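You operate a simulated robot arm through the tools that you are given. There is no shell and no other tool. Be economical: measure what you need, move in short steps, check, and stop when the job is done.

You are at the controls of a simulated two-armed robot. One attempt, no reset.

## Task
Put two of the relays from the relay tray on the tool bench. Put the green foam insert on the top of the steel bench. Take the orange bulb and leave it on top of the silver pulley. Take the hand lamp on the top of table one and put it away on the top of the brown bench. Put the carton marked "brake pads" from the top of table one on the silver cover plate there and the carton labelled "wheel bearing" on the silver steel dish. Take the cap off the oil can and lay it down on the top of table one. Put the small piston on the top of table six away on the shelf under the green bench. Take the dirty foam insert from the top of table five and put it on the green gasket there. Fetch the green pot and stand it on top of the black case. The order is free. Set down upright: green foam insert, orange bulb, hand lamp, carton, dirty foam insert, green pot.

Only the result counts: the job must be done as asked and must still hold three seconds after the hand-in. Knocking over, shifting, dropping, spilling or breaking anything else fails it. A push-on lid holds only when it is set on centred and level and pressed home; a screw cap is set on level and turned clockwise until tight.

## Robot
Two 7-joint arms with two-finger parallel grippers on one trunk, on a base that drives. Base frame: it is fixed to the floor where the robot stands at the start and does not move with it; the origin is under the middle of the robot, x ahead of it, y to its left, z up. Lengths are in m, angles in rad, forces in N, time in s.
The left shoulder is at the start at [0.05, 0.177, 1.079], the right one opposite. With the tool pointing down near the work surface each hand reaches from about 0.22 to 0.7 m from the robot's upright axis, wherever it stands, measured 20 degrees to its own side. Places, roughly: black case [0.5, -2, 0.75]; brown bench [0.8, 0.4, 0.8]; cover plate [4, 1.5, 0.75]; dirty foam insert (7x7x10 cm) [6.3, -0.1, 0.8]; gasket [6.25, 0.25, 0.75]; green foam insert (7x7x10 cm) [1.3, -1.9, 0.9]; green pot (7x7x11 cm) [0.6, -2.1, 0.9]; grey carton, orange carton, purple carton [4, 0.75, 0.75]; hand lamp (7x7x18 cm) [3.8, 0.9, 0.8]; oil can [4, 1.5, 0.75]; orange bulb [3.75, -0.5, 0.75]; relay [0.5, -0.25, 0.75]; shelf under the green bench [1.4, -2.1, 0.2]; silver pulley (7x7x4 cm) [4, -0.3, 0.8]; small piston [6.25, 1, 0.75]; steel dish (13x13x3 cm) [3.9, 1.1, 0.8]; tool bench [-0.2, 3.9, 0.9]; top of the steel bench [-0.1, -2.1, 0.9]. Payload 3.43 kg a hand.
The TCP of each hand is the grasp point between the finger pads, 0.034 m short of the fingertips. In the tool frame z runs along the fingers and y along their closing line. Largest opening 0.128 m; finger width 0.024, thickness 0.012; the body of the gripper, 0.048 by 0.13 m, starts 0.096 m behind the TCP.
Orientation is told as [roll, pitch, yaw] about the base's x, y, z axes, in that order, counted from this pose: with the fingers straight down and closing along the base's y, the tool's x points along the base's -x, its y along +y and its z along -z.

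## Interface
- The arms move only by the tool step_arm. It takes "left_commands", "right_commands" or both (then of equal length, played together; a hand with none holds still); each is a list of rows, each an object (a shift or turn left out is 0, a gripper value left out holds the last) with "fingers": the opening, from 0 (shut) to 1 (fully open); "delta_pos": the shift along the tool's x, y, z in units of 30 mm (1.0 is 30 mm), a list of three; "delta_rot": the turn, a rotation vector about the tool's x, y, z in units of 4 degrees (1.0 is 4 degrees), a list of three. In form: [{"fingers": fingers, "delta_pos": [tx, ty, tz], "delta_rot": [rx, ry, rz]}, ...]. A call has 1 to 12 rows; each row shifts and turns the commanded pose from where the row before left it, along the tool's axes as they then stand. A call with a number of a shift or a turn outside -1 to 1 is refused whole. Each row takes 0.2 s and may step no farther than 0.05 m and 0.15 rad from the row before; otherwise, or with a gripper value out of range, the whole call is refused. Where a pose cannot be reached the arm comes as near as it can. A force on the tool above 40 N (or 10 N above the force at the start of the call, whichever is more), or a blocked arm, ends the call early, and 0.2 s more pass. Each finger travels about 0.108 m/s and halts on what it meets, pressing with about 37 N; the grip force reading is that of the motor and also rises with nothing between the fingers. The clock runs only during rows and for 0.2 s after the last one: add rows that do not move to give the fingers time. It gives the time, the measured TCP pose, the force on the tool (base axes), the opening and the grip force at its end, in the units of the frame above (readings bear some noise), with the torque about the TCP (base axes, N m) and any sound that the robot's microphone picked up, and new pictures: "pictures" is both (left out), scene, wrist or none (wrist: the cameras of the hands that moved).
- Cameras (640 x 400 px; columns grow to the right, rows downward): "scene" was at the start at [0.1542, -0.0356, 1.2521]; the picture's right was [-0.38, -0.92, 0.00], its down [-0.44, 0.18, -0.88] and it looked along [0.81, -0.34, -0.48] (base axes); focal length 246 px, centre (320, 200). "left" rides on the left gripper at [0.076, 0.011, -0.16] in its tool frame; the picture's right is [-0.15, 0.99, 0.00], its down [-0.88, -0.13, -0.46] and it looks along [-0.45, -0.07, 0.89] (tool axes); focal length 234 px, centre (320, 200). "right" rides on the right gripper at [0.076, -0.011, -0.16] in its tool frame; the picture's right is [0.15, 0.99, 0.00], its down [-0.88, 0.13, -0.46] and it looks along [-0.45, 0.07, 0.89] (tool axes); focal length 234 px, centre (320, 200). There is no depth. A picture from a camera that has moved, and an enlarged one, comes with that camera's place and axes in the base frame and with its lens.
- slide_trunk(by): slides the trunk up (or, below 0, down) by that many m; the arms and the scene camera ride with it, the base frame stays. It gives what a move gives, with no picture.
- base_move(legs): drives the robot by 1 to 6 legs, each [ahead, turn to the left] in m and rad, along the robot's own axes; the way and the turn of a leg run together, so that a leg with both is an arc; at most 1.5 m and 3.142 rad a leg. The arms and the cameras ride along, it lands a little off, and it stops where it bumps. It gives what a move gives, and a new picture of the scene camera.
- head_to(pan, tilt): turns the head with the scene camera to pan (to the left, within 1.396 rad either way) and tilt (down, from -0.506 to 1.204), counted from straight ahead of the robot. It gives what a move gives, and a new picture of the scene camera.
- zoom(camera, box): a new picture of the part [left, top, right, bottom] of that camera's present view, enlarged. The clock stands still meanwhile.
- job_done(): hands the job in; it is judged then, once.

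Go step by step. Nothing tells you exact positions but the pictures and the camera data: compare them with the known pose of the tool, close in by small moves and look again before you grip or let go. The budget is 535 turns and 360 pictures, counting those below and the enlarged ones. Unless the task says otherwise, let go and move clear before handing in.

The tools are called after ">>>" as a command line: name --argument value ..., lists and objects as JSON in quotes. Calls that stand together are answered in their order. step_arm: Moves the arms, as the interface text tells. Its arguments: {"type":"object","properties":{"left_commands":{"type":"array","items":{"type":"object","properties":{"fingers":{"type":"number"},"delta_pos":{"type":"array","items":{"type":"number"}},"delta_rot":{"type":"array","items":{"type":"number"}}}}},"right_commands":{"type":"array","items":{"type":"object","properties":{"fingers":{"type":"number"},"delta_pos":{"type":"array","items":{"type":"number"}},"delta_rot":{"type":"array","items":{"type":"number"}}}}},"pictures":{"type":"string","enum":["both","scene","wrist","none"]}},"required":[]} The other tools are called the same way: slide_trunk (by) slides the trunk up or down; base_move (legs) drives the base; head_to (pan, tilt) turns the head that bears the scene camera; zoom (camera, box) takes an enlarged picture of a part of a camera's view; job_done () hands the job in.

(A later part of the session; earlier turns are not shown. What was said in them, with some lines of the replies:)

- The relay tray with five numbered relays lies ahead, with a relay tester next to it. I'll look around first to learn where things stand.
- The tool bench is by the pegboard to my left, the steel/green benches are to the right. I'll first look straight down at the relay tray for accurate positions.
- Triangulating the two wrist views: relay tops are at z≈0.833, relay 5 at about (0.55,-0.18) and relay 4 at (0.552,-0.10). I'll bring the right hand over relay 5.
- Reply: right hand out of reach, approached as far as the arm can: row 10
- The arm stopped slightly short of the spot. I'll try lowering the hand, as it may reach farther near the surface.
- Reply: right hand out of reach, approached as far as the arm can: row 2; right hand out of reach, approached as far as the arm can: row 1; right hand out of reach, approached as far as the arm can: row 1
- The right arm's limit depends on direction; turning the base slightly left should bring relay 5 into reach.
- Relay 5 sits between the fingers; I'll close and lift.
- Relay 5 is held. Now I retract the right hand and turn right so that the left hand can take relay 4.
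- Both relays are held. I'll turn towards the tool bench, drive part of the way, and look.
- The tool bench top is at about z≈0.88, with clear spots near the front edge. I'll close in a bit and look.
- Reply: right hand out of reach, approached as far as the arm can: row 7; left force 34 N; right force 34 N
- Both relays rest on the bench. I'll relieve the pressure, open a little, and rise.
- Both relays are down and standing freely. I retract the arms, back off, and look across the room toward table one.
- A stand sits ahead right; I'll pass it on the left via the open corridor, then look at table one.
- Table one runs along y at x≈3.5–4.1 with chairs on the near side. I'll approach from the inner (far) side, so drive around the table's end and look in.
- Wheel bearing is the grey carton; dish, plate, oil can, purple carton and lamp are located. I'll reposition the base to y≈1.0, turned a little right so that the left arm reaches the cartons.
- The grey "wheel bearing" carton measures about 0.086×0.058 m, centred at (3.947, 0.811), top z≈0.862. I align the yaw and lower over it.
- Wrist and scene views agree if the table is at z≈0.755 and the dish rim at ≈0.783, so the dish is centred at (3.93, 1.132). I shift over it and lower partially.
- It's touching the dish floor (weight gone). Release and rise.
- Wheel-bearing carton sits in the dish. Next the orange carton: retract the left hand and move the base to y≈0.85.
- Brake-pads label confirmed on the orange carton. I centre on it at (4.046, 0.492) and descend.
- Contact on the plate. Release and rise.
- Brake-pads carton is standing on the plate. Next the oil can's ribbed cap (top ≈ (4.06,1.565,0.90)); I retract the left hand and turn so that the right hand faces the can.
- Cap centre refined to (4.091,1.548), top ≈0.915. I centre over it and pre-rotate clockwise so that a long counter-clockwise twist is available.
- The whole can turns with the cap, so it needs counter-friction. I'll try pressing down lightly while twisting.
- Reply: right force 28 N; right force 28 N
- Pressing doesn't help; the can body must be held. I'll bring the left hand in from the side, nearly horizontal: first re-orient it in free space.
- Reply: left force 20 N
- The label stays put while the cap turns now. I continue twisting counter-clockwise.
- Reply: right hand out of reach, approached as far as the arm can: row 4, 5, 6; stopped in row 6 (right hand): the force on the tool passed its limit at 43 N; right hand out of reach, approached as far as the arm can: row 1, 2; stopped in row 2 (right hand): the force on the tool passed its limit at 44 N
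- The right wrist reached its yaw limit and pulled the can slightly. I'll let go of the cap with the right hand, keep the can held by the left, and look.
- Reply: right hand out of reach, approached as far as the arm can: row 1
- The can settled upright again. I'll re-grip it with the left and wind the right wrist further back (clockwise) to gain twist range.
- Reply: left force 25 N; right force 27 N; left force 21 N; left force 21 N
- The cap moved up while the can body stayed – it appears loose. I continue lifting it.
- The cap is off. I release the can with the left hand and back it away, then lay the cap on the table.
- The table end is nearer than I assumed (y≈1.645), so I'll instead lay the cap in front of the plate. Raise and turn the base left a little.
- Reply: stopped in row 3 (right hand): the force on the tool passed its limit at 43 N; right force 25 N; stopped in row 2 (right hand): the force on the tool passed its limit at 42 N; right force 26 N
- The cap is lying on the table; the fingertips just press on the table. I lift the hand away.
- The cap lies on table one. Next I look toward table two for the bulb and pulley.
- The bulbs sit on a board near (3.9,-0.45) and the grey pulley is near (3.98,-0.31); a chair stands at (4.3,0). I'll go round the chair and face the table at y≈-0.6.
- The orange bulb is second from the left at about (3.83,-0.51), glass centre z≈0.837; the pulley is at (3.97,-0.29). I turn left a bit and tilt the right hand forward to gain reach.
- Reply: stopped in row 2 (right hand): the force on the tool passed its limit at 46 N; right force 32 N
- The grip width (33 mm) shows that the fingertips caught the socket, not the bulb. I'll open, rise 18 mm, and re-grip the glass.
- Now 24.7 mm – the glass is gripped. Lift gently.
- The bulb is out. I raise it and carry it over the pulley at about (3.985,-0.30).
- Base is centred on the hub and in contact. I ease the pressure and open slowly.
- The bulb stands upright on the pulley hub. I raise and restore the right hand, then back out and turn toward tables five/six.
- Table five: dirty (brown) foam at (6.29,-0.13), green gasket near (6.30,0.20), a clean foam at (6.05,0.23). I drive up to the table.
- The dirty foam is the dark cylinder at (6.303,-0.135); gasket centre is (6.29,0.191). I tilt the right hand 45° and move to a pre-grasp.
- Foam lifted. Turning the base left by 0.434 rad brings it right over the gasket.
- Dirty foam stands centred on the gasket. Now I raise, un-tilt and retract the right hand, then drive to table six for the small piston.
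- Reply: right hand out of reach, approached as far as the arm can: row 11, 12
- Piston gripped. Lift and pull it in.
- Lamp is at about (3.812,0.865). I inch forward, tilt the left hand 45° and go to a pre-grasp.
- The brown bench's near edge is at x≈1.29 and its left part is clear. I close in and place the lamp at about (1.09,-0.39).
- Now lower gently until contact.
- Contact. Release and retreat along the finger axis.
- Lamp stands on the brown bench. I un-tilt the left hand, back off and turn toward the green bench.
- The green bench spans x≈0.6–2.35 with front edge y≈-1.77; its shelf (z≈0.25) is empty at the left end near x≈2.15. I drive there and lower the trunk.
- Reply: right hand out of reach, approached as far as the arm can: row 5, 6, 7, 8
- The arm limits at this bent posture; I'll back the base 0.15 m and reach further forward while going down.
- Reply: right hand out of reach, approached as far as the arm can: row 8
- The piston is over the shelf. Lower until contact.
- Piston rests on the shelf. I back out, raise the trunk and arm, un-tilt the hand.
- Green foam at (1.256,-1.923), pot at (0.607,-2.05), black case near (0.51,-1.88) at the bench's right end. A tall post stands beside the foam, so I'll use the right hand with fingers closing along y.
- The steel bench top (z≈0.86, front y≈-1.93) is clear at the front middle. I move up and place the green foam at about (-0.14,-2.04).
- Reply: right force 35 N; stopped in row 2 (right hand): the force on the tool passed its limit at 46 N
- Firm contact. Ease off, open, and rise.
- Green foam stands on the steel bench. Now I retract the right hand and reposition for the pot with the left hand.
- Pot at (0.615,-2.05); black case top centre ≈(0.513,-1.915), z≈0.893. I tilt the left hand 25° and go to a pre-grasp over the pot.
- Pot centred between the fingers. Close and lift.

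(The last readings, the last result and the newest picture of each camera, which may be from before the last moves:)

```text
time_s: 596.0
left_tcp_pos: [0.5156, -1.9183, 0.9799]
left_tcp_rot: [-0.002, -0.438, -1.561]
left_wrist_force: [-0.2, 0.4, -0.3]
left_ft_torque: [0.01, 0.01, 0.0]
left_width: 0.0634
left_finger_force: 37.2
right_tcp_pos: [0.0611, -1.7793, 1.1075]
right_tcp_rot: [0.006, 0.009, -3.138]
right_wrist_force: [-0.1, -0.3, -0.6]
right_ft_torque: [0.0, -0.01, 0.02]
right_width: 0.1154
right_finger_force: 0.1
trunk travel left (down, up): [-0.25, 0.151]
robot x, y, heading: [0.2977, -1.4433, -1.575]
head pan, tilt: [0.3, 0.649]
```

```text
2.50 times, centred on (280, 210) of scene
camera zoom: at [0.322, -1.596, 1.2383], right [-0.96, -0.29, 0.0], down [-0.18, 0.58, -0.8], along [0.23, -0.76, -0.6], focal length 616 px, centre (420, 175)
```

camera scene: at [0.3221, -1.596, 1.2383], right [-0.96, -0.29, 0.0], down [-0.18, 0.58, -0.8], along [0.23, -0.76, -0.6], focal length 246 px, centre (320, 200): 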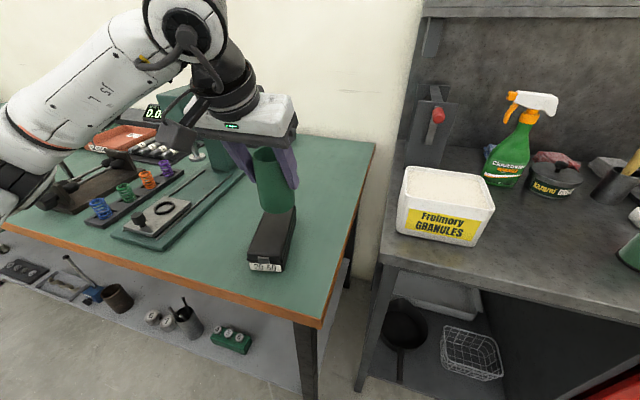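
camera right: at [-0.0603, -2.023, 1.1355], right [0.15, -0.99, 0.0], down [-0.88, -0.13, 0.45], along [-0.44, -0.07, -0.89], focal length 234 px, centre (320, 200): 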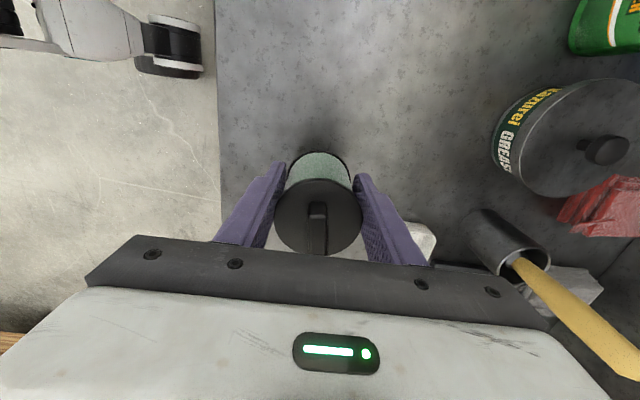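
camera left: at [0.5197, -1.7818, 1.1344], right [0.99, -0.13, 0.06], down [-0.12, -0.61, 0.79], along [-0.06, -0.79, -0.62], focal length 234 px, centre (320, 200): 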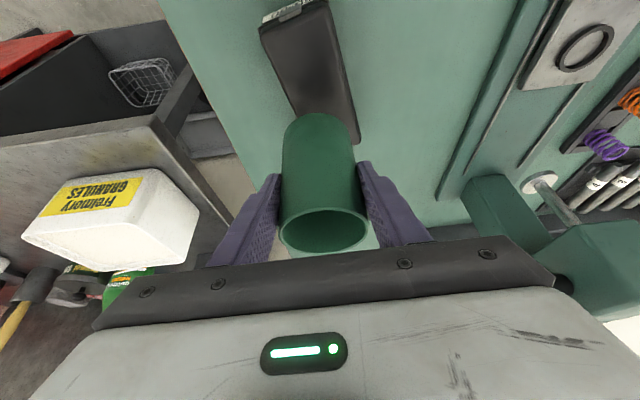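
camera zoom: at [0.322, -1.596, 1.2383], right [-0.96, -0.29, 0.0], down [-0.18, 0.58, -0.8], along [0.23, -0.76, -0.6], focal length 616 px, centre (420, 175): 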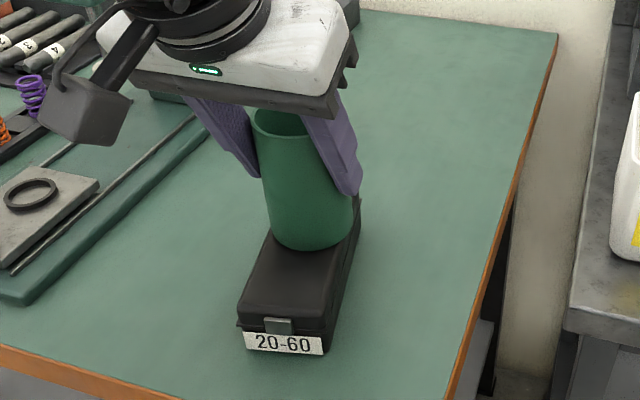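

>>> step_arm --left_commands '[{"delta_pos": [0.3, 0, -0.14]}, {"delta_pos": [0.1, 0, 0.21]}, {"delta_pos": [0.05, 0, 0.1]}, {}]' --pictures "none"

>>> step_arm --left_commands '[{"delta_pos": [0.05, 0, 0.1]}, {"delta_pos": [0.03, 0, 0.06]}, {}]' --pictures "none"

```text
time_s: 597.0
left_tcp_pos: [0.515, -1.9074, 0.9733]
left_tcp_rot: [-0.004, -0.451, -1.562]
left_wrist_force: [2.5, -2.1, 31.8]
left_ft_torque: [-0.35, -0.79, 0.12]
left_width: 0.0633
left_finger_force: 37.0
right_tcp_pos: [0.0609, -1.778, 1.1086]
right_tcp_rot: [0.01, 0.011, -3.137]
right_wrist_force: [-0.3, -1.0, -0.3]
right_ft_torque: [-0.01, 0.01, -0.02]
right_width: 0.1152
right_finger_force: 0.1
trunk travel left (down, up): [-0.25, 0.151]
robot x, y, heading: [0.2961, -1.4409, -1.574]
head pan, tilt: [0.3, 0.649]
```

```text
time_s: 597.8
left_tcp_pos: [0.5151, -1.9077, 0.967]
left_tcp_rot: [-0.004, -0.448, -1.56]
left_wrist_force: [1.2, -4.1, 29.8]
left_ft_torque: [-0.43, -0.59, 0.09]
left_width: 0.0634
left_finger_force: 36.9
right_tcp_pos: [0.0606, -1.7782, 1.108]
right_tcp_rot: [0.01, 0.012, -3.137]
right_wrist_force: [0.2, 0.1, -0.9]
right_ft_torque: [0.03, 0.04, 0.01]
right_width: 0.1152
right_finger_force: 0.1
trunk travel left (down, up): [-0.25, 0.151]
robot x, y, heading: [0.2957, -1.4398, -1.575]
head pan, tilt: [0.3, 0.649]
```

Pot is seated on the case. Ease off and release, retreating along the fingers.

>>> step_arm --left_commands '[{"delta_pos": [-0.05, 0, -0.1]}, {}, {"fingers": 0.6}, {"fingers": 0.85}, {}, {"delta_pos": [0, 0, -0.5]}, {"delta_pos": [0, 0, -1]}, {"delta_pos": [0, 0, -1]}, {"delta_pos": [0, 0, -1]}, {"delta_pos": [0, 0, -1]}, {"delta_pos": [0, 0, -1]}, {}]' --pictures "wrist"

>>> zoom --camera "scene" --box '[220, 130, 340, 290]'

```text
time_s: 600.4
left_tcp_pos: [0.5153, -1.838, 1.1159]
left_tcp_rot: [-0.001, -0.434, -1.561]
left_wrist_force: [0.7, -0.1, 0.0]
left_ft_torque: [0.01, 0.0, -0.01]
left_width: 0.1088
left_finger_force: 0.0
right_tcp_pos: [0.0607, -1.7792, 1.1077]
right_tcp_rot: [0.009, 0.01, -3.137]
right_wrist_force: [-0.2, 0.0, -0.1]
right_ft_torque: [0.03, -0.04, 0.03]
right_width: 0.1152
right_finger_force: 0.0
trunk travel left (down, up): [-0.25, 0.151]
robot x, y, heading: [0.2982, -1.4397, -1.57]
head pan, tilt: [0.3, 0.649]
camera left: at [0.5264, -1.7022, 1.228], right [0.99, -0.13, 0.06], down [-0.12, -0.61, 0.79], along [-0.06, -0.79, -0.62], focal length 234 px, centre (320, 200)
```

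left: 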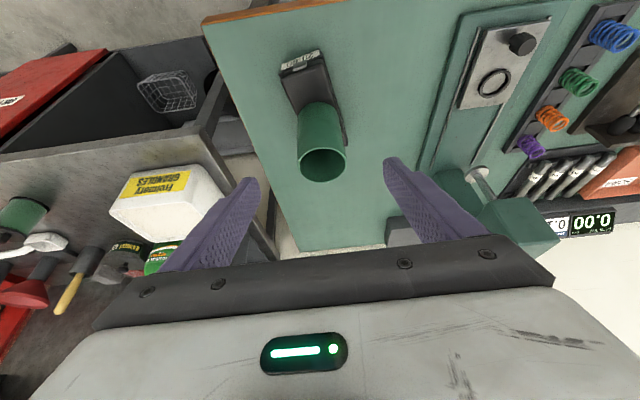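

```text
2.50 times, centred on (280, 210) of scene
camera zoom: at [0.322, -1.596, 1.2383], right [-0.96, -0.29, 0.0], down [-0.18, 0.58, -0.8], along [0.23, -0.76, -0.6], focal length 616 px, centre (420, 175)
```

zoom: 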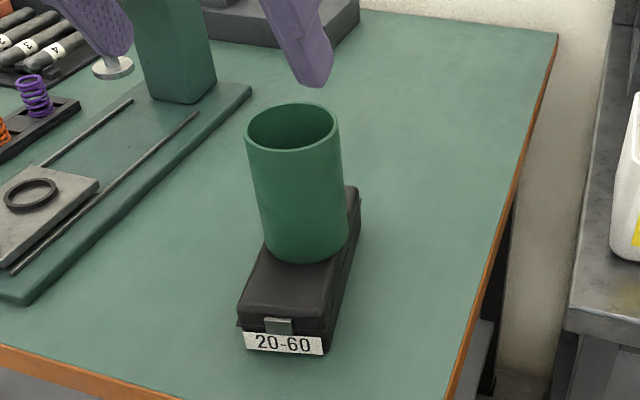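

The pot stands upright on the case. I back clear before handing in.

>>> base_move --legs '[[-0.25, 0]]'

```text
time_s: 602.2
left_tcp_pos: [0.5153, -1.5881, 1.1154]
left_tcp_rot: [-0.002, -0.439, -1.565]
left_wrist_force: [-0.6, 0.6, -0.1]
left_ft_torque: [0.01, 0.0, -0.01]
left_width: 0.1087
left_finger_force: 0.1
right_tcp_pos: [0.0623, -1.5283, 1.1081]
right_tcp_rot: [0.009, 0.012, -3.14]
right_wrist_force: [0.3, 0.5, 0.0]
right_ft_torque: [-0.03, 0.04, 0.0]
right_width: 0.1152
right_finger_force: 0.0
trunk travel left (down, up): [-0.25, 0.151]
robot x, y, heading: [0.2973, -1.1947, -1.577]
head pan, tilt: [0.3, 0.649]
camera scene: at [0.3227, -1.3459, 1.2385], right [-0.96, -0.29, 0.0], down [-0.18, 0.58, -0.8], along [0.23, -0.76, -0.6], focal length 246 px, centre (320, 200)
```

scene: 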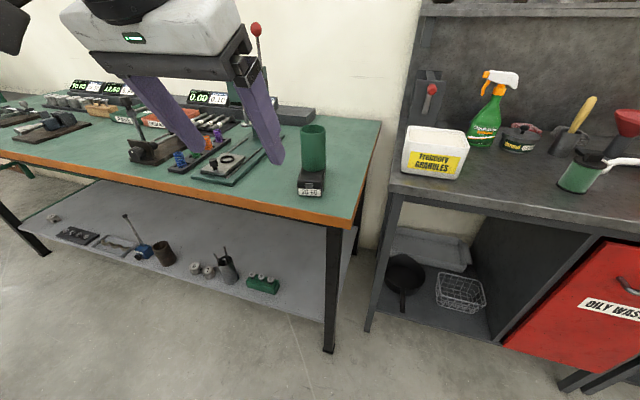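

All items are in place: the pot is on the case, the foam on the steel bench and the piston on the shelf. Both hands are empty and clear, so I hand in.

>>> job_done

```text
The job is handed in.
```

I finished every item on the list and handed the job in; I saw no result from the judging.

- **Relays:** relays 4 and 5 are on the tool bench.
- **Cartons:** "wheel bearing" is in the steel dish, and "brake pads" is on the cover plate.
- **Oil can:** the cap is off and lies on table one. While unscrewing, the can was pulled about 1 cm and tilted briefly, then settled upright close to where it had been.
- **Orange bulb:** it stands upright on the pulley hub, slightly off-centre.
- **Dirty foam insert:** it is on the green gasket on table five.
- **Small piston:** it is on the shelf under the green bench.
- **Hand lamp:** it stands on the brown bench.
- **Green foam insert:** it stands on the steel bench.
- **Green pot:** it stands on top of the black case.
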